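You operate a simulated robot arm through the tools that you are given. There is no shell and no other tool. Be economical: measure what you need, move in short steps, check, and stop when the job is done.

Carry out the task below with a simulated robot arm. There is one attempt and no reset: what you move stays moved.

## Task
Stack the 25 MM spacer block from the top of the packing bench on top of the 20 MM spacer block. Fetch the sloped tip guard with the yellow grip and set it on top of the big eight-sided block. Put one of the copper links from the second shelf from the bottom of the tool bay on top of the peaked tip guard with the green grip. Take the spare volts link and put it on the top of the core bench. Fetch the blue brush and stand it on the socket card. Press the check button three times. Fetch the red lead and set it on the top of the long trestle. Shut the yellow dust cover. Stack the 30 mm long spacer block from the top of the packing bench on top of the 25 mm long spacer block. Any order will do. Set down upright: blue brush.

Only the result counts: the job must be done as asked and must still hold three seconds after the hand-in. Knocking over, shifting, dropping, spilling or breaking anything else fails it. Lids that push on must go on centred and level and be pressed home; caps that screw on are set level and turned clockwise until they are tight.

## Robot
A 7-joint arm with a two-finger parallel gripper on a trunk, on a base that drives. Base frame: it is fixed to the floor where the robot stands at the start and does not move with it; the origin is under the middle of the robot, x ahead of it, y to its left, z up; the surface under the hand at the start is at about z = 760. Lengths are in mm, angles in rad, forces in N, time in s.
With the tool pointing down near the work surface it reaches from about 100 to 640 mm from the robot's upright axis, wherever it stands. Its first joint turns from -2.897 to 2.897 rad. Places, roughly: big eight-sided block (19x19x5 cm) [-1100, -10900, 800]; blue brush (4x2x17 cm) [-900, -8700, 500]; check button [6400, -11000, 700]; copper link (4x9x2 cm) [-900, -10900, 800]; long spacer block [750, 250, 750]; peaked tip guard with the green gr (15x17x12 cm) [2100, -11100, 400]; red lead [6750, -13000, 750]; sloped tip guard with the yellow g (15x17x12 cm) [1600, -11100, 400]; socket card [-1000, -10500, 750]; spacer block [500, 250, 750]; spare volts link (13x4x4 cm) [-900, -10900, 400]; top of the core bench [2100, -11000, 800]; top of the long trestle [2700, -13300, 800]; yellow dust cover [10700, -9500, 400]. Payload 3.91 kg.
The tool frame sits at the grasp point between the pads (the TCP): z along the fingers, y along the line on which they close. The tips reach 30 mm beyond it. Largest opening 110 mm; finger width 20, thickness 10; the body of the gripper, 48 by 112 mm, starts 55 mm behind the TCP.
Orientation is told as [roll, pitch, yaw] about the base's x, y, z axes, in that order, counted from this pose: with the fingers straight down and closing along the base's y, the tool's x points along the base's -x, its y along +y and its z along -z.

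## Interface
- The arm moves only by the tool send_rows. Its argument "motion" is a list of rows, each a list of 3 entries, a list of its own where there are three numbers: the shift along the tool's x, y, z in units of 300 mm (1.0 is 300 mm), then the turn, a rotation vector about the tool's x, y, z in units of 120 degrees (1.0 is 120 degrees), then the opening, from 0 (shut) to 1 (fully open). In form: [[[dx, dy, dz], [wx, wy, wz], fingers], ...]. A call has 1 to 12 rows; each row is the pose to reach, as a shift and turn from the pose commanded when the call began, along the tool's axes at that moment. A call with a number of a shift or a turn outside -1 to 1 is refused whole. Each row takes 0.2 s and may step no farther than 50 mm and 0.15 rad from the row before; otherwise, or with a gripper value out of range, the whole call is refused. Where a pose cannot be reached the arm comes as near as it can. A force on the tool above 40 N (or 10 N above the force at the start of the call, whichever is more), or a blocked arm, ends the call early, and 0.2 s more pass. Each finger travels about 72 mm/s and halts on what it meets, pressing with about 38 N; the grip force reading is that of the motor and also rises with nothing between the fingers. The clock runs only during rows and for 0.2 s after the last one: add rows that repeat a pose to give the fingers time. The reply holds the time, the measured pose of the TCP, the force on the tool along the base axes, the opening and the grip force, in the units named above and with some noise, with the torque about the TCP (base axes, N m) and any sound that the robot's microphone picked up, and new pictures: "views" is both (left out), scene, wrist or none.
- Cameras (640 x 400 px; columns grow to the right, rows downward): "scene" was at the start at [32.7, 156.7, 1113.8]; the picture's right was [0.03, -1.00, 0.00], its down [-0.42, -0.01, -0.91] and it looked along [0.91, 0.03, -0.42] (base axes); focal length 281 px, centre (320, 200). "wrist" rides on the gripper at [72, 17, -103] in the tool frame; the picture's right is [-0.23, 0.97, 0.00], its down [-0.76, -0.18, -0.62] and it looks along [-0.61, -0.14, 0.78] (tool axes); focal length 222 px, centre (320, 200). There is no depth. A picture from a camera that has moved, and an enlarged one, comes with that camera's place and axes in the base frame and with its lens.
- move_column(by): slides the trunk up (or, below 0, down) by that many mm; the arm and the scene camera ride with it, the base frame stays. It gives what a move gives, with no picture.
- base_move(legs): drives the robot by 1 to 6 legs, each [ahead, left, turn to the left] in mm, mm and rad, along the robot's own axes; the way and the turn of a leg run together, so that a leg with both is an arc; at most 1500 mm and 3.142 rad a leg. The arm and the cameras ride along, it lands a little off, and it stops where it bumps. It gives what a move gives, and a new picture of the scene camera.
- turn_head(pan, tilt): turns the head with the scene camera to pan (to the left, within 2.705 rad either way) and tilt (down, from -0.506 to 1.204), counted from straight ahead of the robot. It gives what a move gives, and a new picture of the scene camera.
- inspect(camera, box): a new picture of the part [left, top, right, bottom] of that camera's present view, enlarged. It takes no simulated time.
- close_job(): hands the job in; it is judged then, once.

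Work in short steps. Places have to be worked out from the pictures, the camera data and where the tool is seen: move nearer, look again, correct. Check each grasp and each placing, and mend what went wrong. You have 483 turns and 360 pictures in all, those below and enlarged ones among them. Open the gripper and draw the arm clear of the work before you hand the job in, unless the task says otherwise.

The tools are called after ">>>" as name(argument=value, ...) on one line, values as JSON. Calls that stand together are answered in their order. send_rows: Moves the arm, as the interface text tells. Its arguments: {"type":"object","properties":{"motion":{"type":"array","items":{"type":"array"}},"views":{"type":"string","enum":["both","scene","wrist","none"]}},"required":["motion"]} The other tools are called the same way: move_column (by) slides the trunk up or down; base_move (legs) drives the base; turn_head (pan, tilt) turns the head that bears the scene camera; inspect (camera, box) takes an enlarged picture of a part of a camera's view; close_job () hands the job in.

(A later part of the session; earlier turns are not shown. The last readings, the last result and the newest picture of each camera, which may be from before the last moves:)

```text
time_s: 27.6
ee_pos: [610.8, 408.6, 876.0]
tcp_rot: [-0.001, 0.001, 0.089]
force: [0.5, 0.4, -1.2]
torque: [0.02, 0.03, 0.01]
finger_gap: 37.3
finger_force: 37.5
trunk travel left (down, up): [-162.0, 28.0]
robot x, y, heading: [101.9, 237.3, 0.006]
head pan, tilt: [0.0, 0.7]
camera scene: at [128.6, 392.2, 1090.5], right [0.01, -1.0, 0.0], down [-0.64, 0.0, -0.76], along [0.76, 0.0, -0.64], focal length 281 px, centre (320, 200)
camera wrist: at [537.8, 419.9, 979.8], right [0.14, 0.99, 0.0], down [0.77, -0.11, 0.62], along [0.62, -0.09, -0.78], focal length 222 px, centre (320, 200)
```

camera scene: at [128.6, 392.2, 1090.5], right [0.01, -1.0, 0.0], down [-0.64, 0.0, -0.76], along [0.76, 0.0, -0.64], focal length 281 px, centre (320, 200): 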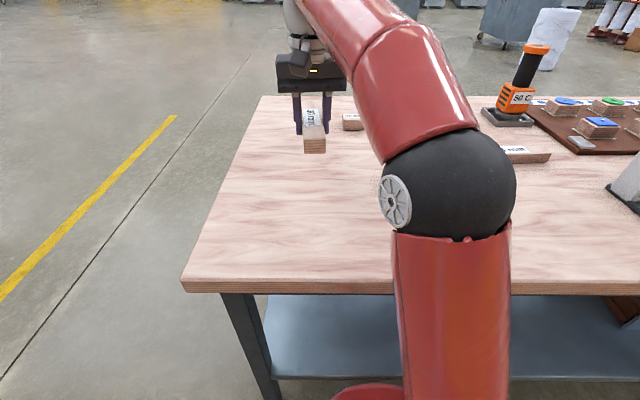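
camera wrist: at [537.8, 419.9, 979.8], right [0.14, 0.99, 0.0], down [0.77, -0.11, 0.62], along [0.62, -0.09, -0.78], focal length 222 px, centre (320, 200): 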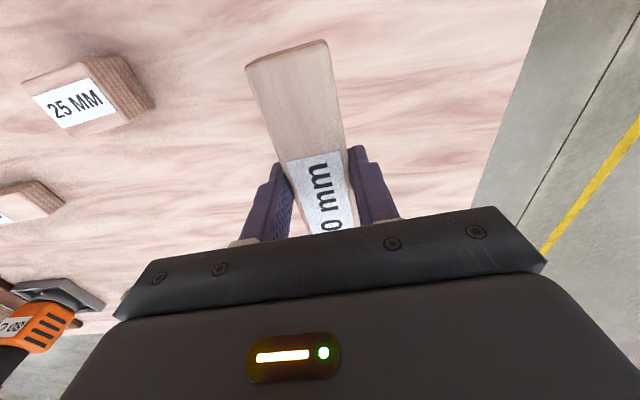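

Long 25 mm block: centre ≈(659,-9), axis needs tool yaw ≈ -1.48. Carry across while turning, first half.

>>> send_rows(motion=[[[0.01, -0.13, 0], [0, 0, 0.07], 0], [[0.02, -0.26, 0], [0, 0, 0.14], 0], [[0.02, -0.39, 0], [0, 0, 0.21], 0], [[0.02, -0.52, 0], [0, 0, 0.28], 0], [[0.02, -0.65, 0], [0, 0, 0.35], 0], [[0.02, -0.78, 0], [0, 0, 0.42], 0], [[0.02, -0.9, 0], [0, 0, 0.49], 0], [[0.02, -1, 0], [0, 0, 0.56], 0], [[0.02, -1, 0], [0, 0, 0.63], 0], [[0.02, -1, 0], [0, 0, 0.69], 0], [[0.02, -1, 0], [0, 0, 0.75], 0], [[0.02, -1, 0], [0, 0, 0.75], 0]])

```text
time_s: 30.2
ee_pos: [629.9, 111.1, 875.9]
tcp_rot: [0.0, 0.0, -1.484]
force: [-0.3, 0.4, -1.1]
torque: [0.02, 0.01, 0.03]
finger_gap: 37.3
finger_force: 38.2
trunk travel left (down, up): [-162.0, 28.0]
robot x, y, heading: [105.5, 241.0, 0.012]
head pan, tilt: [0.0, 0.7]
camera scene: at [128.5, 392.0, 1090.5], right [0.01, -1.0, 0.0], down [-0.64, 0.0, -0.76], along [0.76, 0.0, -0.64], focal length 281 px, centre (320, 200)
camera wrist: at [640.6, 185.1, 981.4], right [0.99, -0.14, 0.0], down [-0.11, -0.77, 0.62], along [-0.09, -0.62, -0.78], focal length 222 px, centre (320, 200)
```

scene: 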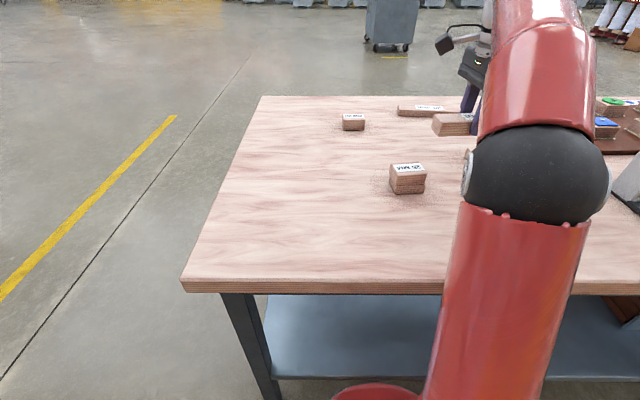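
wrist: 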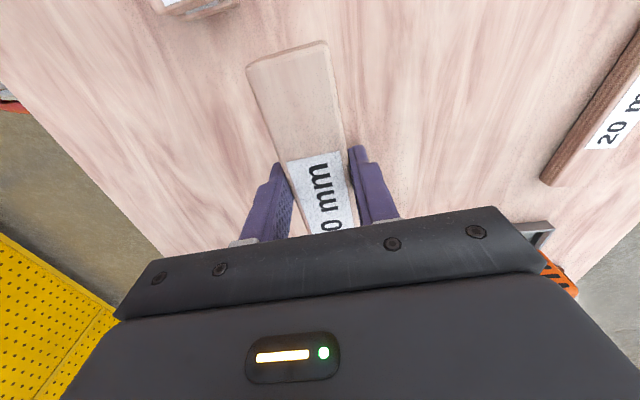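

Yaw is right (-1.484). Move to above the 25 mm long block (TCP (657,9)).

>>> send_rows(motion=[[[-0.12, 0.02, 0], [0, 0, 0], 0], [[-0.24, 0.04, 0], [0, 0, 0], 0], [[-0.346, 0.06, 0.02], [0, 0, 0], 0], [[-0.346, 0.06, 0.045], [0, 0, 0], 0], [[-0.346, 0.06, 0.045], [0, 0, 0], 0]])

```text
time_s: 31.4
ee_pos: [657.7, 9.7, 864.2]
tcp_rot: [0.0, 0.0, -1.482]
force: [0.0, -0.1, -0.5]
torque: [0.04, 0.01, -0.01]
finger_gap: 37.6
finger_force: 37.6
out of reach, approached as far as the arm can: row 3
trunk travel left (down, up): [-162.0, 28.0]
robot x, y, heading: [102.2, 239.5, 0.003]
head pan, tilt: [0.0, 0.7]
camera scene: at [128.6, 392.0, 1090.5], right [0.01, -1.0, 0.0], down [-0.64, 0.0, -0.76], along [0.76, 0.0, -0.64], focal length 281 px, centre (320, 200)
camera wrist: at [668.3, 83.3, 968.7], right [0.99, -0.14, 0.0], down [-0.11, -0.77, 0.62], along [-0.09, -0.62, -0.78], focal length 222 px, centre (320, 200)
```

scene: 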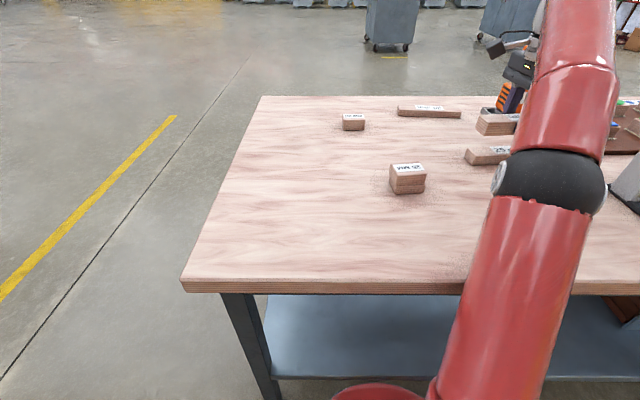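
wrist: 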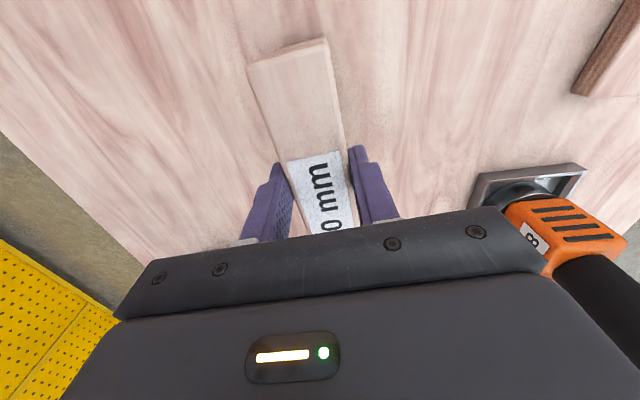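

The near (left) ends of both blocks show in the scene view; enlarge to check alignment.

>>> inspect(camera="scene", box=[440, 100, 536, 180])

```text
5.00 times, centred on (488, 140) of scene
camera zoom: at [128.6, 392.0, 1090.5], right [0.01, -1.0, 0.0], down [-0.64, 0.0, -0.76], along [0.76, 0.0, -0.64], focal length 1404 px, centre (-520, 500)
```

zoom: 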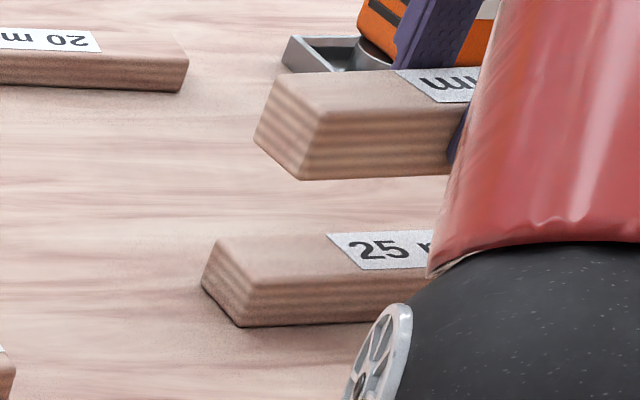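

Alignment is within ~1 mm. Lower 43 mm and release.

>>> send_rows(motion=[[[0, 0, 0.06], [0, 0, 0], 0], [[0, 0, 0.11], [0, 0, 0], 0], [[0, 0, 0.14], [0, 0, 0], 0], [[0, 0, 0.146], [0, 0, 0], 0], [[0, 0, 0.146], [0, 0, 0], 0]], views="none")

>>> inspect(camera="scene", box=[440, 100, 536, 180])

```text
time_s: 32.6
ee_pos: [657.1, 9.0, 819.4]
tcp_rot: [0.001, 0.001, -1.482]
force: [1.9, -0.2, 3.3]
torque: [-0.02, -0.04, 0.05]
finger_gap: 37.3
finger_force: 38.2
trunk travel left (down, up): [-162.0, 28.0]
robot x, y, heading: [103.6, 234.9, 0.005]
head pan, tilt: [0.0, 0.7]
```

```text
5.00 times, centred on (488, 140) of scene
camera zoom: at [128.4, 392.0, 1090.6], right [0.01, -1.0, 0.0], down [-0.64, 0.0, -0.76], along [0.76, 0.0, -0.64], focal length 1404 px, centre (-520, 500)
```

zoom: 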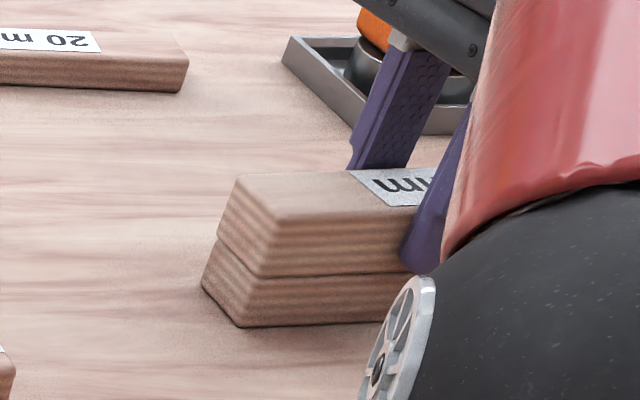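

Seated (3 N). Release and lift.

>>> send_rows(motion=[[[0, 0, 0], [0, 0, 0], 0.5], [[0, 0, 0], [0, 0, 0], 1], [[0, 0, 0], [0, 0, 0], 1], [[0, 0, -0.08], [0, 0, 0], 1], [[0.01, -0.03, -0.18], [0, 0, 0], 1], [[0.13, -0.08, -0.24], [0, 0, 0], 1], [[0.25, -0.13, -0.26], [0, 0, 0], 1]])

>>> inspect(camera="scene", box=[360, 100, 552, 220])

```text
time_s: 34.2
ee_pos: [611.9, 79.1, 897.4]
tcp_rot: [0.002, 0.0, -1.482]
force: [0.1, -0.5, -1.0]
torque: [0.01, 0.02, -0.02]
finger_gap: 110.1
finger_force: 0.1
trunk travel left (down, up): [-162.0, 28.0]
robot x, y, heading: [102.3, 241.0, 0.003]
head pan, tilt: [0.0, 0.7]
camera scene: at [128.8, 391.8, 1090.5], right [0.01, -1.0, 0.0], down [-0.64, 0.0, -0.76], along [0.76, 0.0, -0.64], focal length 281 px, centre (320, 200)
camera wrist: at [622.1, 153.0, 1002.1], right [0.99, -0.14, 0.0], down [-0.11, -0.77, 0.62], along [-0.09, -0.62, -0.78], focal length 222 px, centre (320, 200)
```

scene: 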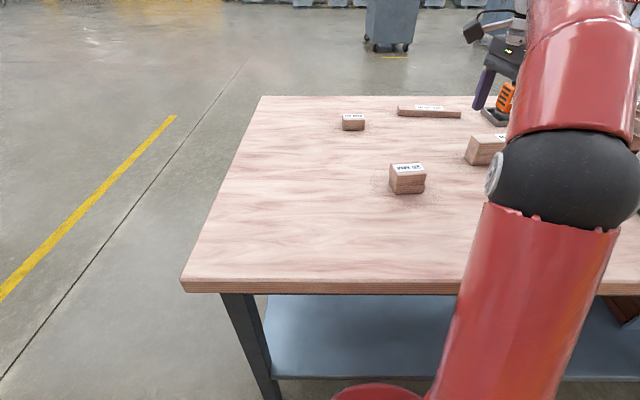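
wrist: 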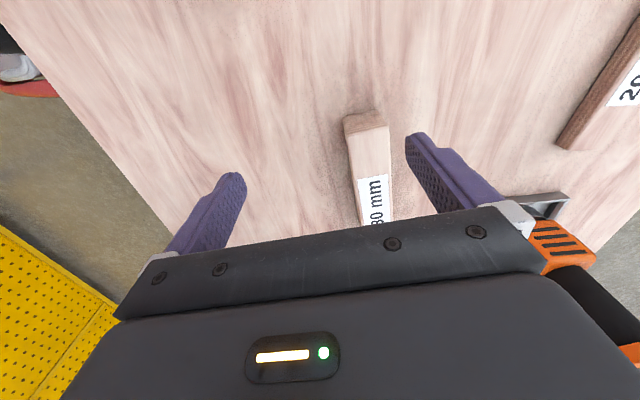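

```text
3.33 times, centred on (456, 160) of scene
camera zoom: at [128.8, 391.8, 1090.5], right [0.01, -1.0, 0.0], down [-0.64, 0.0, -0.76], along [0.76, 0.0, -0.64], focal length 936 px, centre (-133, 333)
```

zoom: 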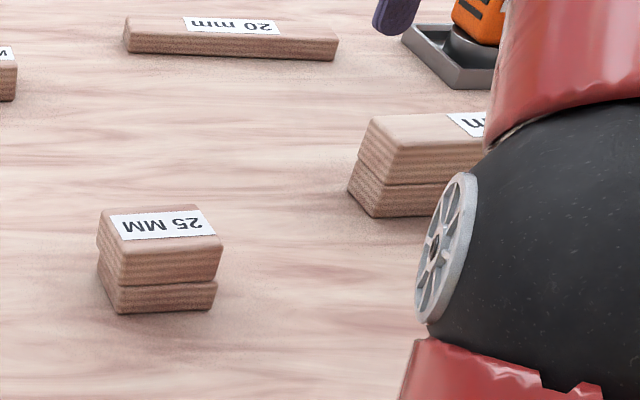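

Both stacks done. Tuck the arm back with yaw zero before driving.

>>> send_rows(motion=[[[0.06, -0.08, -0.03], [0, 0, -0.065], 1], [[0.12, -0.15, -0.06], [0, 0, -0.13], 1], [[0.18, -0.22, -0.09], [0, 0, -0.195], 1], [[0.24, -0.29, -0.1], [0, 0, -0.26], 1], [[0.3, -0.36, -0.1], [0, 0, -0.325], 1], [[0.36, -0.43, -0.1], [0, 0, -0.39], 1], [[0.42, -0.51, -0.1], [0, 0, -0.455], 1], [[0.488, -0.592, -0.1], [0, 0, -0.52], 1], [[0.488, -0.592, -0.1], [0, 0, -0.585], 1], [[0.488, -0.592, -0.1], [0, 0, -0.65], 1], [[0.488, -0.592, -0.1], [0, 0, -0.708], 1]], views="none")

>>> base_move(legs=[[-700, 0, 0]])

>>> turn_head(pan=-1.57, tilt=0.3)

```text
time_s: 36.6
ee_pos: [422.1, 210.3, 927.0]
tcp_rot: [0.001, 0.0, 0.004]
force: [-0.2, -0.1, 0.5]
torque: [-0.02, -0.04, 0.0]
finger_gap: 109.8
finger_force: 0.1
trunk travel left (down, up): [-162.0, 28.0]
robot x, y, heading: [101.2, 239.4, 0.007]
head pan, tilt: [0.0, 0.7]
```

```text
time_s: 40.4
ee_pos: [-267.1, 205.7, 926.9]
tcp_rot: [-0.001, 0.001, -0.001]
force: [0.0, -0.4, 0.2]
torque: [0.0, -0.01, -0.01]
finger_gap: 110.0
finger_force: 0.0
trunk travel left (down, up): [-162.0, 28.0]
robot x, y, heading: [-585.6, 236.3, 0.001]
head pan, tilt: [0.0, 0.7]
camera scene: at [-559.5, 389.0, 1090.5], right [0.0, -1.0, 0.0], down [-0.64, 0.0, -0.76], along [0.76, 0.0, -0.64], focal length 281 px, centre (320, 200)
```

scene: 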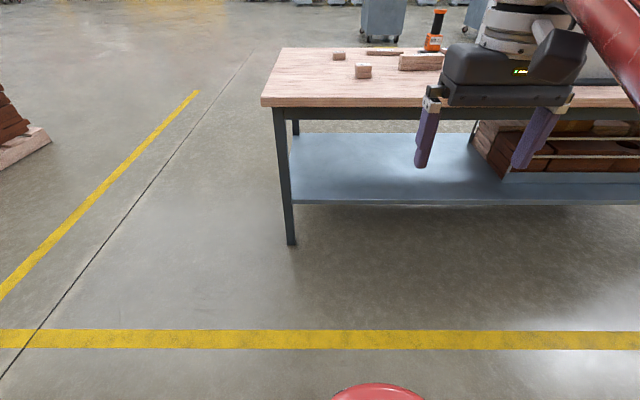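

```text
time_s: 42.0
ee_pos: [-265.6, 206.3, 927.1]
tcp_rot: [-0.002, 0.0, 0.0]
force: [1.0, 0.4, -0.2]
torque: [-0.03, -0.01, 0.02]
finger_gap: 110.0
finger_force: 0.1
trunk travel left (down, up): [-162.0, 28.0]
robot x, y, heading: [-582.5, 233.2, -0.001]
head pan, tilt: [-1.571, 0.3]
camera scene: at [-644.1, 295.4, 1126.6], right [-1.0, 0.0, 0.0], down [0.0, 0.3, -0.96], along [0.0, -0.96, -0.3], focal length 281 px, centre (320, 200)
```

scene: 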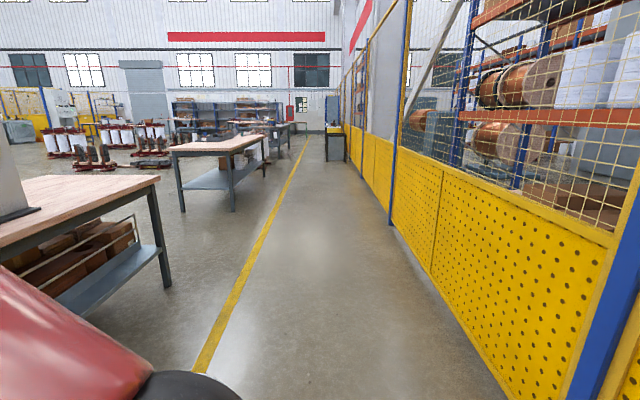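

A corridor leads toward -y along x≈-700. Turn the robot to face -y and drive along.

>>> base_move(legs=[[0, 0, -1.571]])

>>> turn_head(pan=0.0, tilt=0.15)

```text
time_s: 46.3
ee_pos: [-617.8, -82.7, 926.8]
tcp_rot: [0.0, -0.002, -1.589]
force: [-0.7, 0.2, -1.0]
torque: [0.01, 0.0, 0.01]
finger_gap: 110.0
finger_force: 0.1
trunk travel left (down, up): [-162.0, 28.0]
robot x, y, heading: [-587.6, 232.8, -1.583]
head pan, tilt: [-1.571, 0.3]
camera scene: at [-522.7, 294.4, 1126.7], right [0.01, 1.0, 0.0], down [0.3, 0.0, -0.96], along [-0.96, 0.01, -0.3], focal length 281 px, centre (320, 200)
```

scene: 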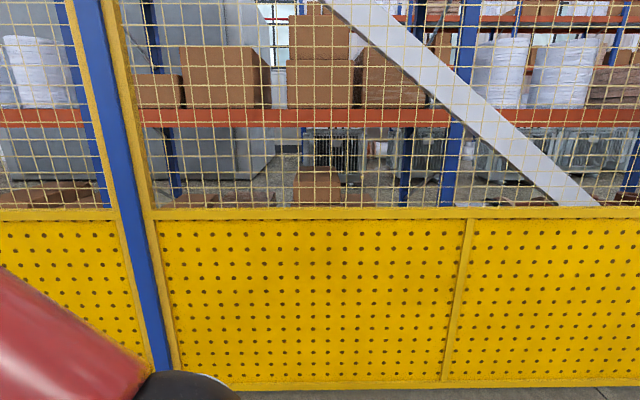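

```text
time_s: 47.9
ee_pos: [-618.9, -83.4, 926.7]
tcp_rot: [0.0, 0.0, -1.587]
force: [1.0, -0.5, 0.3]
torque: [0.01, 0.0, -0.05]
finger_gap: 110.1
finger_force: 0.0
trunk travel left (down, up): [-162.0, 28.0]
robot x, y, heading: [-584.2, 237.6, -1.582]
head pan, tilt: [0.0, 0.15]
camera scene: at [-430.6, 200.4, 1140.6], right [-1.0, 0.01, 0.0], down [0.0, 0.15, -0.99], along [-0.01, -0.99, -0.15], focal length 281 px, centre (320, 200)
```

scene: 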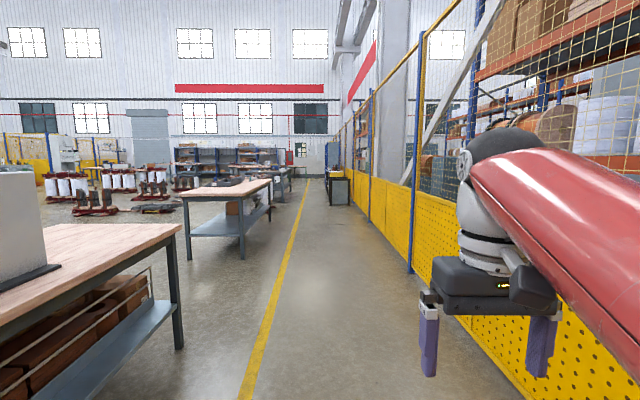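

The aisle is clear for several metres; drive 4500 mm ahead then look.

>>> base_move(legs=[[1500, 0, 0], [1500, 0, 0.01], [1500, 0, 0]])

```text
time_s: 69.4
ee_pos: [-750.2, -4568.2, 926.9]
tcp_rot: [0.0, 0.001, -1.632]
force: [-0.1, -0.5, -0.2]
torque: [0.01, -0.02, -0.02]
finger_gap: 109.9
finger_force: 0.0
trunk travel left (down, up): [-162.0, 28.0]
robot x, y, heading: [-703.5, -4254.0, -1.63]
head pan, tilt: [0.0, 0.15]
camera scene: at [-548.7, -4293.3, 1140.6], right [-1.0, 0.06, 0.0], down [0.01, 0.15, -0.99], along [-0.06, -0.99, -0.15], focal length 281 px, centre (320, 200)
```

scene: 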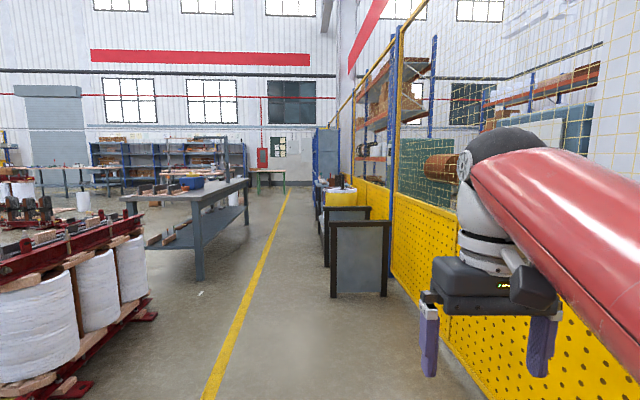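

Panels/carts at the right start at x≈-770, y≈-6600. Shift left to x≈-250, straighten, drive on.

>>> base_move(legs=[[0, 450, 0.065], [1500, 0, 0], [1500, 0, 0]])

>>> turn_head(pan=-0.6, tilt=0.3)

```text
time_s: 86.1
ee_pos: [-250.7, -7583.4, 927.2]
tcp_rot: [0.0, 0.001, -1.541]
force: [-0.4, 0.5, 0.8]
torque: [0.0, 0.02, -0.03]
finger_gap: 109.8
finger_force: 0.1
trunk travel left (down, up): [-162.0, 28.0]
robot x, y, heading: [-231.1, -7267.3, -1.539]
head pan, tilt: [0.0, 0.15]
camera scene: at [-75.8, -7290.9, 1140.6], right [-1.0, -0.03, 0.0], down [-0.01, 0.15, -0.99], along [0.03, -0.99, -0.15], focal length 281 px, centre (320, 200)
```

scene: 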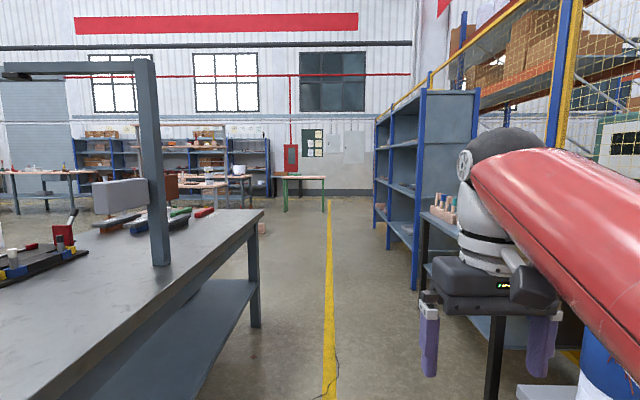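

```text
time_s: 87.1
ee_pos: [-250.4, -7583.0, 926.3]
tcp_rot: [-0.001, -0.001, -1.54]
force: [0.5, -0.6, 0.4]
torque: [0.01, -0.02, 0.02]
finger_gap: 110.0
finger_force: 0.1
trunk travel left (down, up): [-162.0, 28.0]
robot x, y, heading: [-228.6, -7263.3, -1.542]
head pan, tilt: [-0.6, 0.3]
camera scene: at [-129.0, -7277.0, 1126.7], right [-0.84, 0.54, 0.0], down [0.16, 0.25, -0.96], along [-0.51, -0.81, -0.3], focal length 281 px, centre (320, 200)
```

scene: 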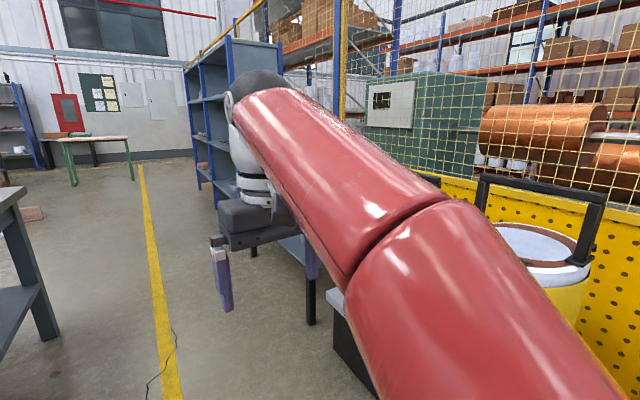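

Continue 1400 mm ahead, then turn right to face the bench at (-900,-8700).

>>> base_move(legs=[[1400, 0, 0], [0, 0, -1.6]])

>>> turn_head(pan=0.0, tilt=0.5)

```text
time_s: 98.1
ee_pos: [-521.1, -8671.8, 928.2]
tcp_rot: [-0.001, -0.002, -3.135]
force: [-0.5, 0.0, -0.5]
torque: [-0.01, 0.0, 0.01]
finger_gap: 109.9
finger_force: 0.0
trunk travel left (down, up): [-162.0, 28.0]
robot x, y, heading: [-204.6, -8697.5, -3.123]
head pan, tilt: [-0.6, 0.3]
camera scene: at [-217.0, -8799.5, 1126.7], right [0.56, 0.83, 0.0], down [0.25, -0.16, -0.96], along [-0.79, 0.53, -0.3], focal length 281 px, centre (320, 200)
```

scene: 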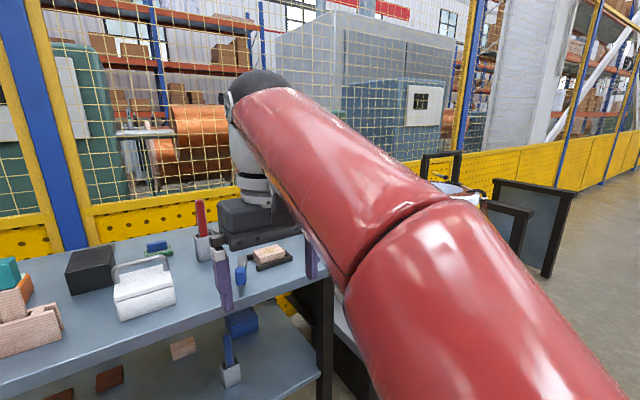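

```text
time_s: 99.1
ee_pos: [-519.9, -8672.5, 927.1]
tcp_rot: [-0.001, 0.001, -3.135]
force: [-0.2, -0.4, 0.1]
torque: [0.0, -0.02, -0.02]
finger_gap: 109.9
finger_force: 0.1
trunk travel left (down, up): [-162.0, 28.0]
robot x, y, heading: [-202.8, -8699.2, -3.127]
head pan, tilt: [0.0, 0.499]
camera scene: at [-230.4, -8852.3, 1108.3], right [-0.01, 1.0, 0.0], down [0.48, 0.0, -0.88], along [-0.88, -0.01, -0.48], focal length 281 px, centre (320, 200)
```

scene: 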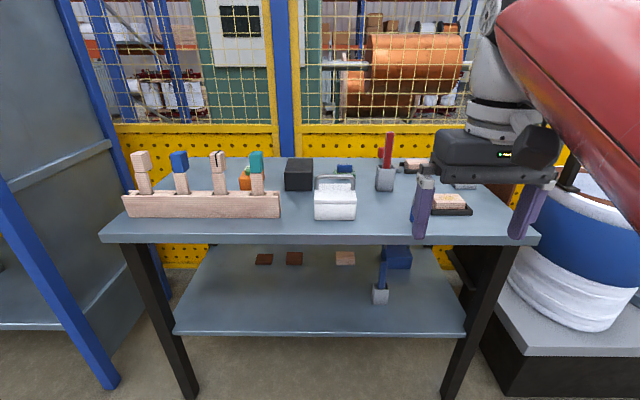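

I see a blue handled object in a gray holder on the lower shelf; enlarge.

>>> inspect(camera="scene", box=[300, 120, 480, 320])

>>> inspect(camera="scene", box=[110, 130, 310, 310])

```text
2.00 times, centred on (390, 220) of scene
camera zoom: at [-230.4, -8852.3, 1108.3], right [-0.01, 1.0, 0.0], down [0.48, 0.0, -0.88], along [-0.88, -0.01, -0.48], focal length 562 px, centre (180, 160)
```

zoom: 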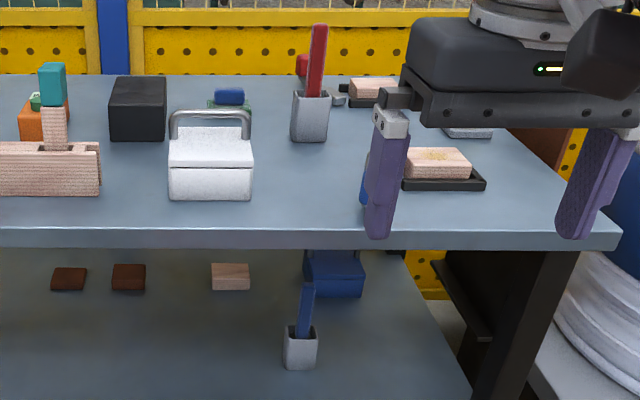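

```text
2.22 times, centred on (210, 220) of scene
camera zoom: at [-230.4, -8852.3, 1108.3], right [-0.01, 1.0, 0.0], down [0.48, 0.0, -0.88], along [-0.88, -0.01, -0.48], focal length 624 px, centre (564, 156)
```

zoom: 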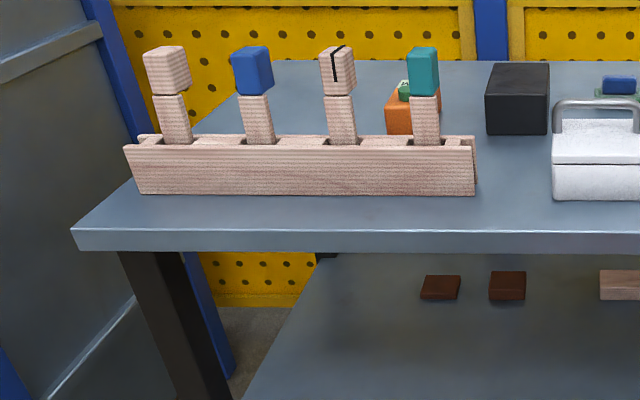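

Blue brush stands in a gray cup on the lower shelf, about (-850,-8670, shelf z≈400). I back off 200 mm and will re-orient the gripper to point horizontally (camera on top). First back off and extend.

>>> base_move(legs=[[-200, 0, 0]])

>>> send_rows(motion=[[[-0.1, 0, 0.0], [0.05, 0, -0.05], 1], [[-0.2, 0, 0.0], [0.1, 0, -0.1], 1], [[-0.3, 0, 0.0], [0.15, 0, -0.15], 1], [[-0.4, 0, 0.0], [0.2, 0, -0.2], 1], [[-0.4, 0, 0.0], [0.25, 0, -0.25], 1], [[-0.4, 0, 0.0], [0.3, 0, -0.3], 1], [[-0.4, 0, 0.0], [0.35, 0, -0.35], 1], [[-0.4, 0, 0.0], [0.4, 0, -0.4], 1], [[-0.4, 0, 0.0], [0.45, 0, -0.45], 1], [[-0.4, 0, 0.0], [0.5, 0, -0.5], 1]], views="scene")

```text
time_s: 100.7
ee_pos: [-321.8, -8670.7, 927.8]
tcp_rot: [0.0, -0.001, -3.132]
force: [0.3, 0.3, 0.5]
torque: [0.0, 0.0, -0.03]
finger_gap: 110.3
finger_force: 0.0
trunk travel left (down, up): [-162.0, 28.0]
robot x, y, heading: [-5.8, -8694.5, -3.131]
head pan, tilt: [0.0, 0.499]
camera scene: at [-31.4, -8850.1, 1108.2], right [-0.01, 1.0, 0.0], down [0.48, 0.01, -0.88], along [-0.88, -0.01, -0.48], focal length 281 px, centre (320, 200)
```

scene: 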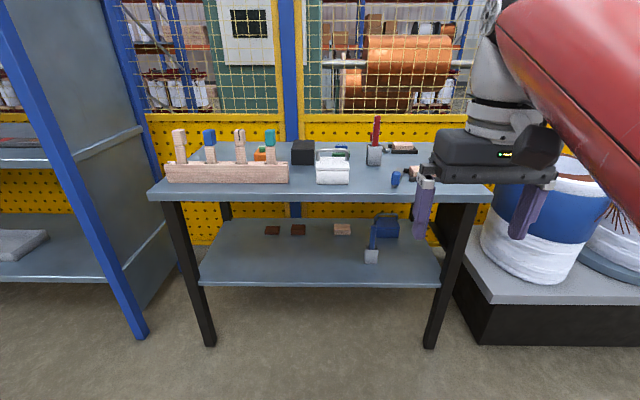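

```text
time_s: 102.9
ee_pos: [-442.7, -8671.7, 927.2]
tcp_rot: [-0.916, 0.475, -2.22]
force: [-0.9, 0.2, 1.2]
torque: [0.02, 0.0, 0.03]
finger_gap: 110.0
finger_force: 0.0
trunk travel left (down, up): [-162.0, 28.0]
robot x, y, heading: [-3.3, -8698.1, -3.132]
head pan, tilt: [0.0, 0.499]
camera scene: at [-31.5, -8850.1, 1108.3], right [-0.01, 1.0, 0.0], down [0.48, 0.01, -0.88], along [-0.88, -0.01, -0.48], focal length 281 px, centre (320, 200)
```

scene: 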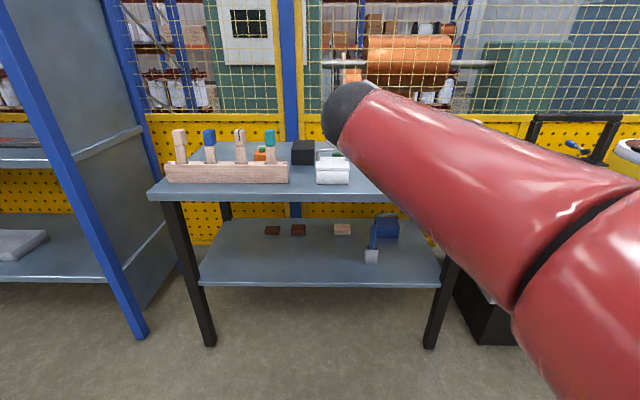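

Triangulation: shelf z≈385, cup at ≈(-870,-8670), brush top ≈548, bench top front edge x≈-715, z≈757. Complete the rotation and lower the trunk.

>>> send_rows(motion=[[[0, 0, 0], [0.05, 0, -0.05], 1], [[0, 0, 0], [0.1, 0, -0.1], 1], [[0, 0, 0], [0.15, 0, -0.15], 1], [[0, 0, 0], [0.2, 0, -0.2], 1], [[0, 0, 0], [0.25, 0, -0.25], 1], [[0, 0, 0], [0.3, 0, -0.3], 1], [[0, 0, 0], [0.35, 0, -0.35], 1], [[0, 0, 0], [0.4, 0, -0.4], 1], [[0, 0, 0], [0.45, 0, -0.45], 1], [[0, 0, 0], [0.5, 0, -0.5], 1], [[0, 0, 0], [0.55, 0, -0.55], 1], [[0, 0, 0], [0.5607, 0, -0.5607], 1]], views="none")

>>> move_column(by=-160)

>>> send_rows(motion=[[[0, 0, 0], [0, 0, 0], 1]])

```text
time_s: 105.5
ee_pos: [-441.6, -8670.6, 927.8]
tcp_rot: [1.219, 1.569, 1.228]
force: [-0.4, -0.2, 0.0]
torque: [-0.01, 0.0, 0.02]
finger_gap: 110.0
finger_force: 0.1
trunk travel left (down, up): [-162.0, 28.0]
robot x, y, heading: [-0.1, -8696.7, -3.132]
head pan, tilt: [0.0, 0.499]
```

```text
time_s: 107.3
ee_pos: [-441.8, -8670.8, 766.6]
tcp_rot: [2.906, 1.57, 2.913]
force: [0.3, -0.1, -0.3]
torque: [-0.01, 0.03, -0.03]
finger_gap: 110.0
finger_force: 0.1
trunk travel left (down, up): [-2.0, 188.0]
robot x, y, heading: [1.6, -8694.1, -3.131]
head pan, tilt: [0.0, 0.499]
```

```text
time_s: 107.7
ee_pos: [-442.7, -8670.7, 767.5]
tcp_rot: [2.916, 1.571, 2.924]
force: [-0.3, 0.2, -0.1]
torque: [0.02, -0.01, 0.05]
finger_gap: 110.1
finger_force: 0.0
trunk travel left (down, up): [-2.0, 188.0]
robot x, y, heading: [-1.1, -8695.9, -3.135]
head pan, tilt: [0.0, 0.499]
camera scene: at [-31.3, -8850.1, 948.3], right [-0.01, 1.0, 0.0], down [0.48, 0.01, -0.88], along [-0.88, -0.01, -0.48], focal length 281 px, centre (320, 200)
camera wrist: at [-338.3, -8652.1, 840.8], right [-0.01, 0.97, -0.23], down [0.62, -0.17, -0.76], along [-0.78, -0.15, -0.61], focal length 222 px, centre (320, 200)
```

scene: 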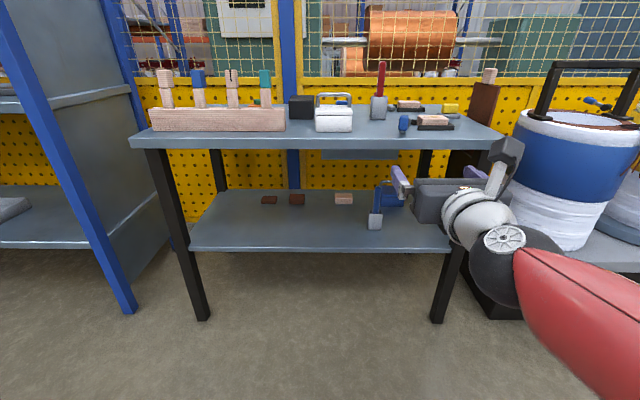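
wrist: 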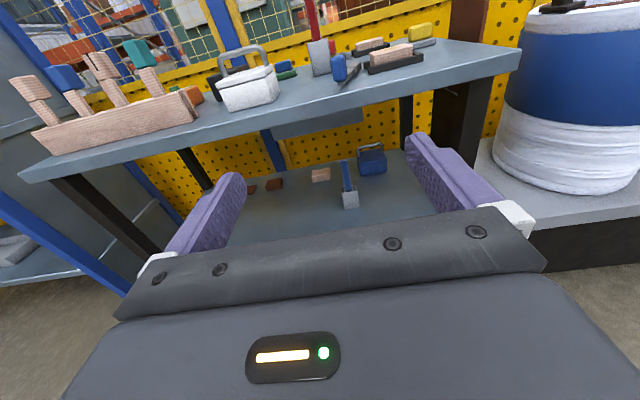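

The gripper now points horizontally at the shelf; brush ray agrees with (-870,-8664). Lower the TCP to z≈512.

>>> send_rows(motion=[[[-0.14, 0, 0], [0, 0, 0], 1], [[-0.28, 0, 0], [0, 0, 0], 1], [[-0.42, 0, 0], [0, 0, 0], 1], [[-0.56, 0, 0], [0, 0, 0], 1], [[-0.7, 0, 0], [0, 0, 0], 1], [[-0.85, 0, 0], [0, 0, 0], 1]])

```text
time_s: 109.1
ee_pos: [-523.5, -8656.1, 554.3]
tcp_rot: [1.942, 1.568, 1.95]
force: [-0.1, 0.4, 0.2]
torque: [0.01, -0.04, -0.07]
finger_gap: 110.0
finger_force: 0.1
out of reach, approached as far as the arm can: row 3, 4, 5, 6
trunk travel left (down, up): [-2.0, 188.0]
robot x, y, heading: [-5.2, -8697.4, -3.131]
head pan, tilt: [0.0, 0.499]
camera scene: at [-31.2, -8850.0, 948.3], right [-0.01, 1.0, 0.0], down [0.48, 0.01, -0.88], along [-0.88, -0.01, -0.48], focal length 281 px, centre (320, 200)
camera wrist: at [-420.5, -8638.2, 626.8], right [-0.01, 0.97, -0.23], down [0.62, -0.17, -0.76], along [-0.78, -0.15, -0.61], focal length 222 px, centre (320, 200)
```

scene: 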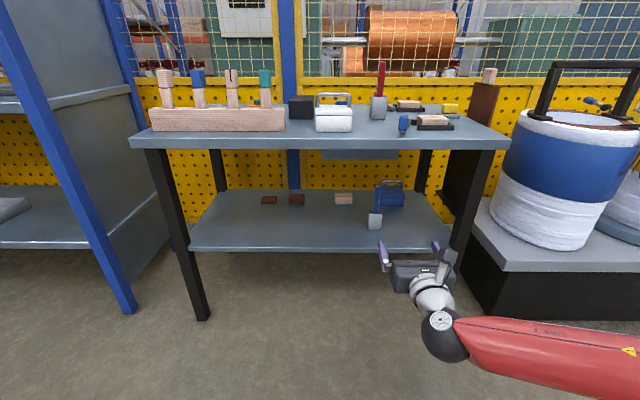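
wrist: 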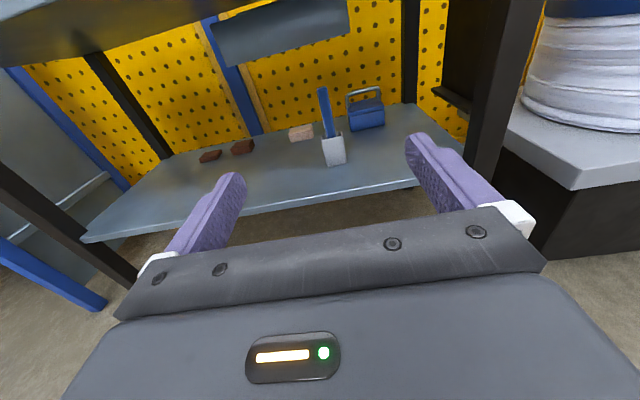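

Reached z=554 further forward. Extend forward a bit and lower more.

>>> send_rows(motion=[[[-0.03, 0, 0.1], [0, 0, 0], 1], [[-0.08, 0, 0.2], [0, 0, 0], 1], [[-0.14, 0, 0.25], [0, 0, 0], 1], [[-0.14, 0, 0.25], [0, 0, 0], 1]])

```text
time_s: 110.1
ee_pos: [-599.1, -8655.8, 528.4]
tcp_rot: [0.019, 1.56, 0.028]
force: [0.0, 0.2, -0.4]
torque: [0.0, 0.01, 0.01]
finger_gap: 110.2
finger_force: 0.2
out of reach, approached as far as the arm can: row 3, 4
trunk travel left (down, up): [-2.0, 188.0]
robot x, y, heading: [-1.1, -8693.4, -3.128]
head pan, tilt: [0.0, 0.499]
camera scene: at [-31.4, -8850.0, 948.2], right [-0.01, 1.0, 0.0], down [0.48, 0.01, -0.88], along [-0.88, -0.01, -0.48], focal length 281 px, centre (320, 200)
camera wrist: at [-495.9, -8637.5, 603.2], right [-0.01, 0.97, -0.23], down [0.63, -0.17, -0.76], along [-0.77, -0.15, -0.62], focal length 222 px, centre (320, 200)
```

scene: 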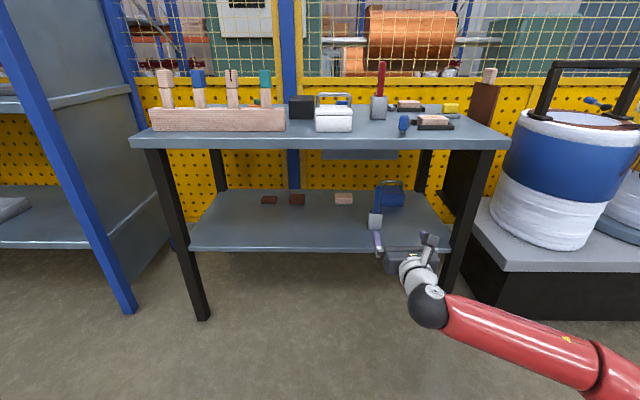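
wrist: 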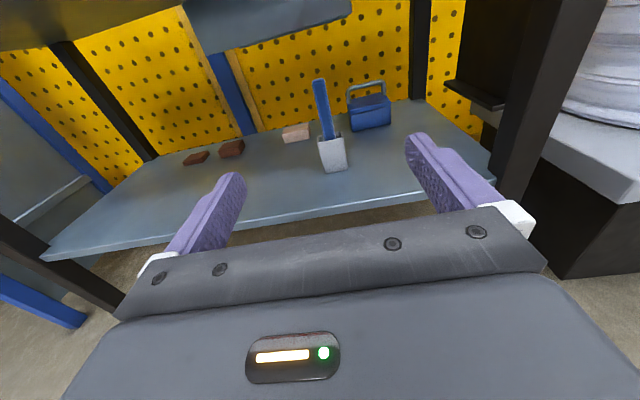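

Near reach limit at z≈528; brush top ≈535. I tilt the gripper ~0.3 rad downward to get lower.

>>> send_rows(motion=[[[-0.03, 0, -0.03], [0, -0.05, 0], 1], [[-0.06, 0, -0.07], [0, -0.1, 0], 1], [[-0.1, 0, -0.1], [0, -0.143, 0], 1], [[-0.1, 0, -0.1], [0, -0.143, 0], 1]])

```text
time_s: 111.1
ee_pos: [-569.6, -8655.6, 497.3]
tcp_rot: [-0.002, 1.271, 0.005]
force: [0.2, 0.8, -0.3]
torque: [-0.02, -0.02, -0.01]
finger_gap: 110.1
finger_force: 0.0
trunk travel left (down, up): [-2.0, 188.0]
robot x, y, heading: [-4.5, -8694.2, -3.135]
head pan, tilt: [0.0, 0.499]
camera scene: at [-31.4, -8850.0, 948.3], right [-0.01, 1.0, 0.0], down [0.48, 0.01, -0.88], along [-0.88, -0.01, -0.48], focal length 281 px, centre (320, 200)
camera wrist: at [-491.3, -8636.6, 598.5], right [0.06, 0.97, -0.22], down [0.82, -0.17, -0.54], along [-0.57, -0.15, -0.81], focal length 222 px, centre (320, 200)
```

scene: 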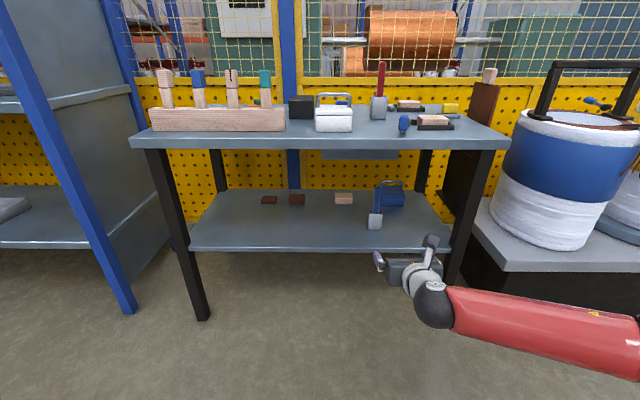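
wrist: 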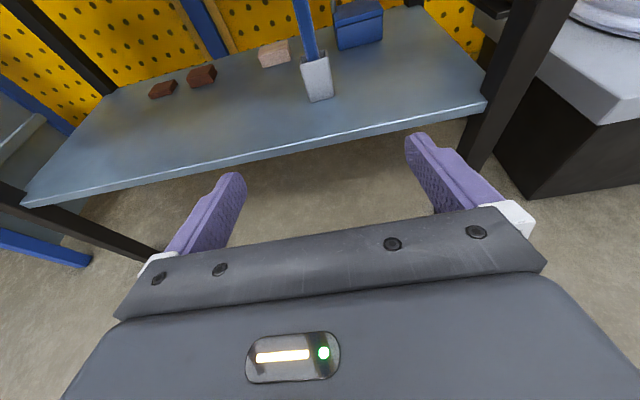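

Good: z=497. Drive ahead 220 mm and look again.

>>> base_move(legs=[[210, 0, 0]])

>>> send_rows(motion=[[[0, 0, 0], [0, 0, 0], 1]], views="wrist")

```text
time_s: 112.7
ee_pos: [-774.8, -8660.0, 497.7]
tcp_rot: [-0.001, 1.27, 0.012]
force: [-0.9, -0.2, -0.3]
torque: [0.02, 0.0, 0.0]
finger_gap: 110.1
finger_force: 0.1
trunk travel left (down, up): [-2.0, 188.0]
robot x, y, heading: [-207.1, -8701.1, -3.127]
head pan, tilt: [0.0, 0.499]
camera scene: at [-237.1, -8852.9, 948.3], right [-0.02, 1.0, 0.0], down [0.48, 0.01, -0.88], along [-0.88, -0.01, -0.48], focal length 281 px, centre (320, 200)
```

scene: 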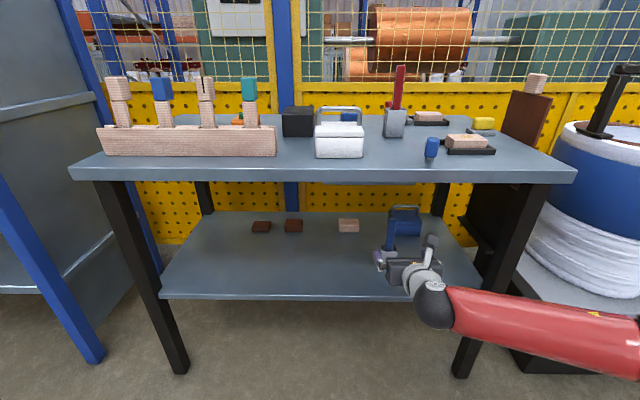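

```text
time_s: 113.1
ee_pos: [-775.2, -8659.1, 497.6]
tcp_rot: [0.0, 1.272, 0.011]
force: [-0.4, 0.2, 0.7]
torque: [0.01, -0.01, -0.01]
finger_gap: 110.0
finger_force: 0.0
trunk travel left (down, up): [-2.0, 188.0]
robot x, y, heading: [-208.8, -8696.7, -3.127]
head pan, tilt: [0.0, 0.499]
camera wrist: at [-697.8, -8641.3, 598.7], right [0.06, 0.97, -0.22], down [0.82, -0.17, -0.54], along [-0.57, -0.15, -0.81], focal length 222 px, centre (320, 200)
```

wrist: 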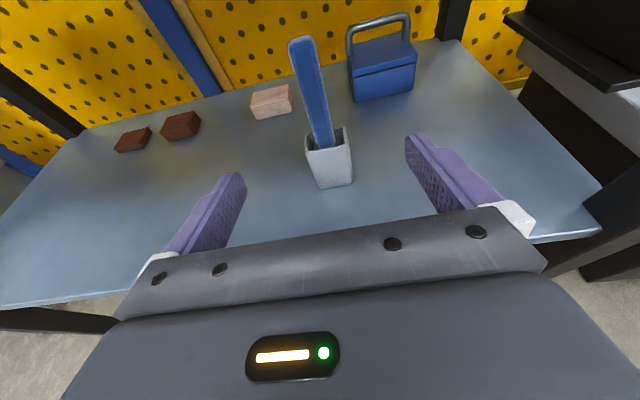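

Brush at ≈(-880,-8658), cup top ≈432; the fingers are centred. Drive ahead 105 mm.

>>> base_move(legs=[[105, 0, 0]])

>>> send_rows(motion=[[[0, 0, 0], [0, 0, 0], 1]], views="wrist")

```text
time_s: 114.3
ee_pos: [-881.1, -8661.5, 498.2]
tcp_rot: [0.0, 1.269, 0.014]
force: [-0.4, -0.6, 0.6]
torque: [-0.02, 0.02, 0.0]
finger_gap: 109.8
finger_force: 0.0
trunk travel left (down, up): [-2.0, 188.0]
robot x, y, heading: [-317.2, -8700.7, -3.129]
head pan, tilt: [0.0, 0.499]
camera scene: at [-343.6, -8854.7, 948.3], right [-0.02, 1.0, 0.0], down [0.48, 0.01, -0.88], along [-0.88, -0.01, -0.48], focal length 281 px, centre (320, 200)
```

scene: 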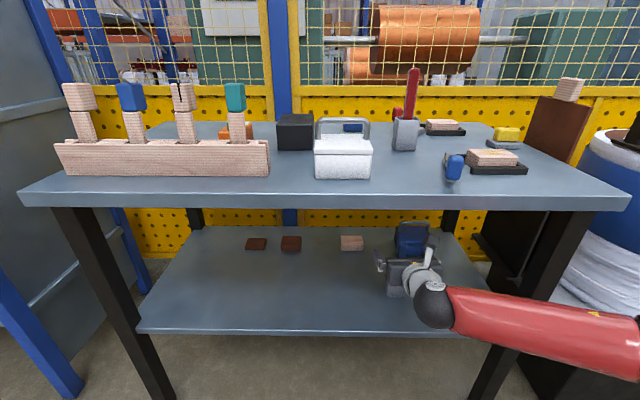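

```text
time_s: 114.7
ee_pos: [-882.7, -8662.2, 497.7]
tcp_rot: [-0.001, 1.271, 0.013]
force: [0.8, -0.3, 0.3]
torque: [-0.01, -0.02, 0.0]
finger_gap: 109.8
finger_force: 0.0
trunk travel left (down, up): [-2.0, 188.0]
robot x, y, heading: [-314.8, -8700.5, -3.122]
head pan, tilt: [0.0, 0.499]
camera wrist: at [-804.4, -8643.3, 598.7], right [0.06, 0.97, -0.22], down [0.82, -0.17, -0.54], along [-0.57, -0.15, -0.81], focal length 222 px, centre (320, 200)
```

wrist: 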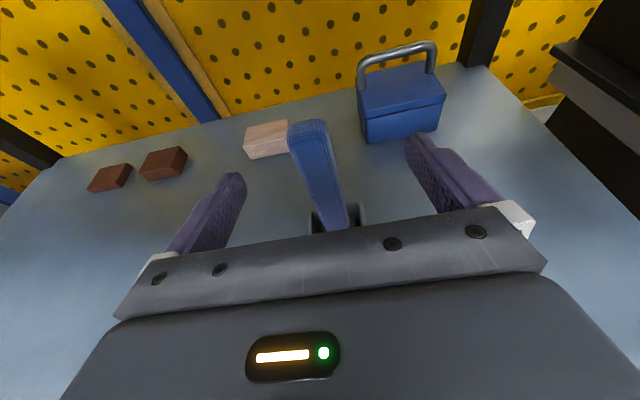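

Brush mid at ≈(-896,-8658). Move 14 mm forward horizontally, 3 mm in +y, then close.

>>> send_rows(motion=[[[0.0138, 0.01, 0.0447], [0, 0, 0], 1], [[0.0138, 0.01, 0.0447], [0, 0, 0], 0.6], [[0.0138, 0.01, 0.0447], [0, 0, 0], 0.2], [[0.0138, 0.01, 0.0447], [0, 0, 0], 0], [[0.0138, 0.01, 0.0447], [0, 0, 0], 0], [[0.0138, 0.01, 0.0447], [0, 0, 0], 0], [[0.0138, 0.01, 0.0447], [0, 0, 0], 0]])

```text
time_s: 116.3
ee_pos: [-895.4, -8658.8, 497.5]
tcp_rot: [-0.001, 1.269, 0.01]
force: [-0.1, 0.0, 0.5]
torque: [-0.03, 0.02, 0.0]
finger_gap: 31.4
finger_force: 37.7
trunk travel left (down, up): [-2.0, 188.0]
robot x, y, heading: [-313.8, -8698.1, -3.126]
head pan, tilt: [0.0, 0.499]
camera scene: at [-343.6, -8854.7, 948.3], right [-0.02, 1.0, 0.0], down [0.48, 0.01, -0.88], along [-0.88, -0.01, -0.48], focal length 281 px, centre (320, 200)
camera wrist: at [-818.4, -8639.8, 598.8], right [0.06, 0.97, -0.22], down [0.82, -0.17, -0.54], along [-0.57, -0.15, -0.81], focal length 222 px, centre (320, 200)
```

scene: 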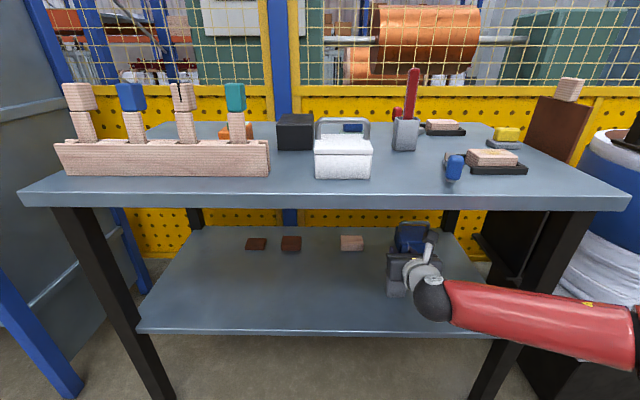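
wrist: 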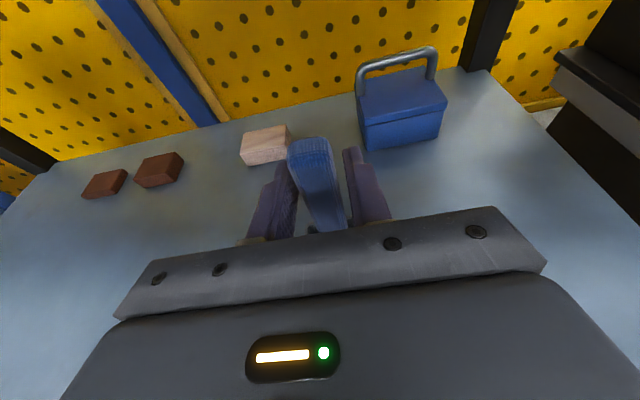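

Gripped (31 mm). Lift straight up 65 mm in steps (top plate above limits the camera) and look.

>>> send_rows(motion=[[[0.04, 0, -0.0124], [0, 0, 0], 0], [[0.1, 0, -0.031], [0, 0, 0], 0], [[0.16, 0, -0.0495], [0, 0, 0], 0], [[0.207, 0, -0.064], [0, 0, 0], 0]])

>>> inspect(camera="scene", box=[340, 200, 480, 320])

```text
time_s: 117.3
ee_pos: [-896.4, -8660.0, 562.7]
tcp_rot: [-0.001, 1.27, 0.012]
force: [-0.8, 0.6, -1.1]
torque: [0.02, 0.01, 0.0]
finger_gap: 31.4
finger_force: 38.2
trunk travel left (down, up): [-2.0, 188.0]
robot x, y, heading: [-316.7, -8703.0, -3.126]
head pan, tilt: [0.0, 0.499]
camera scene: at [-343.6, -8854.7, 948.2], right [-0.02, 1.0, 0.0], down [0.48, 0.01, -0.88], along [-0.88, -0.01, -0.48], focal length 281 px, centre (320, 200)
camera wrist: at [-819.3, -8641.0, 662.7], right [0.05, 0.97, -0.22], down [0.82, -0.17, -0.54], along [-0.57, -0.15, -0.81], focal length 222 px, centre (320, 200)
```

scene: 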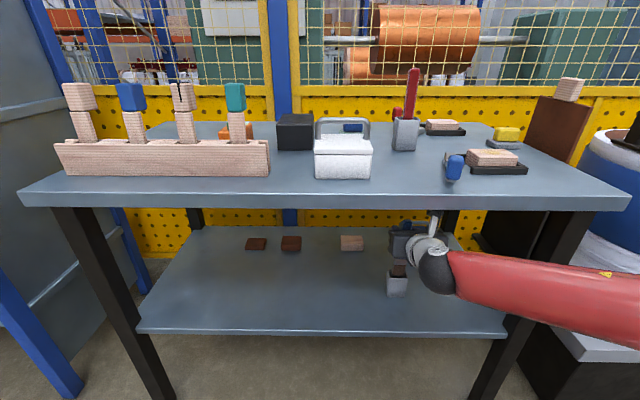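
wrist: 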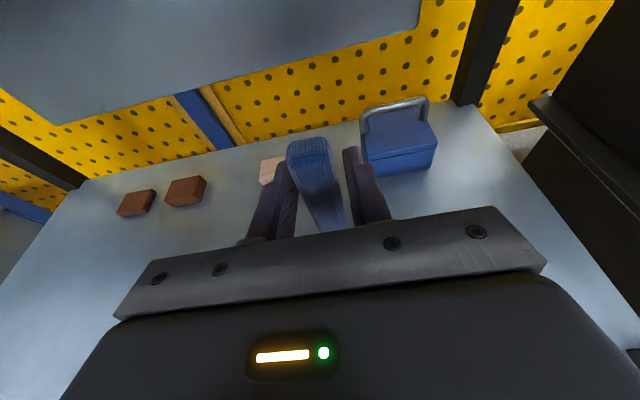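

```text
3.33 times, centred on (410, 260) of scene
camera zoom: at [-343.6, -8854.7, 948.2], right [-0.02, 1.0, 0.0], down [0.48, 0.01, -0.88], along [-0.88, -0.01, -0.48], focal length 936 px, centre (20, 0)
```

zoom: 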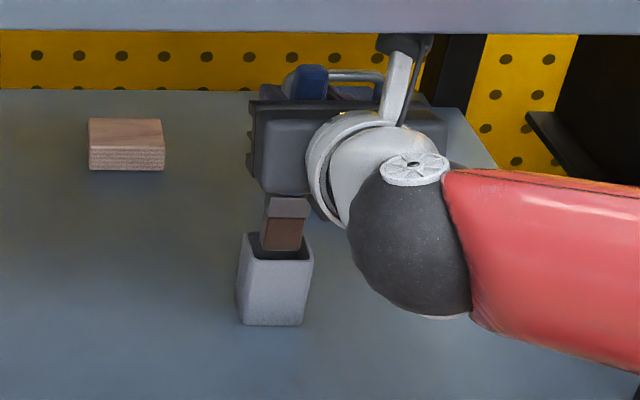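

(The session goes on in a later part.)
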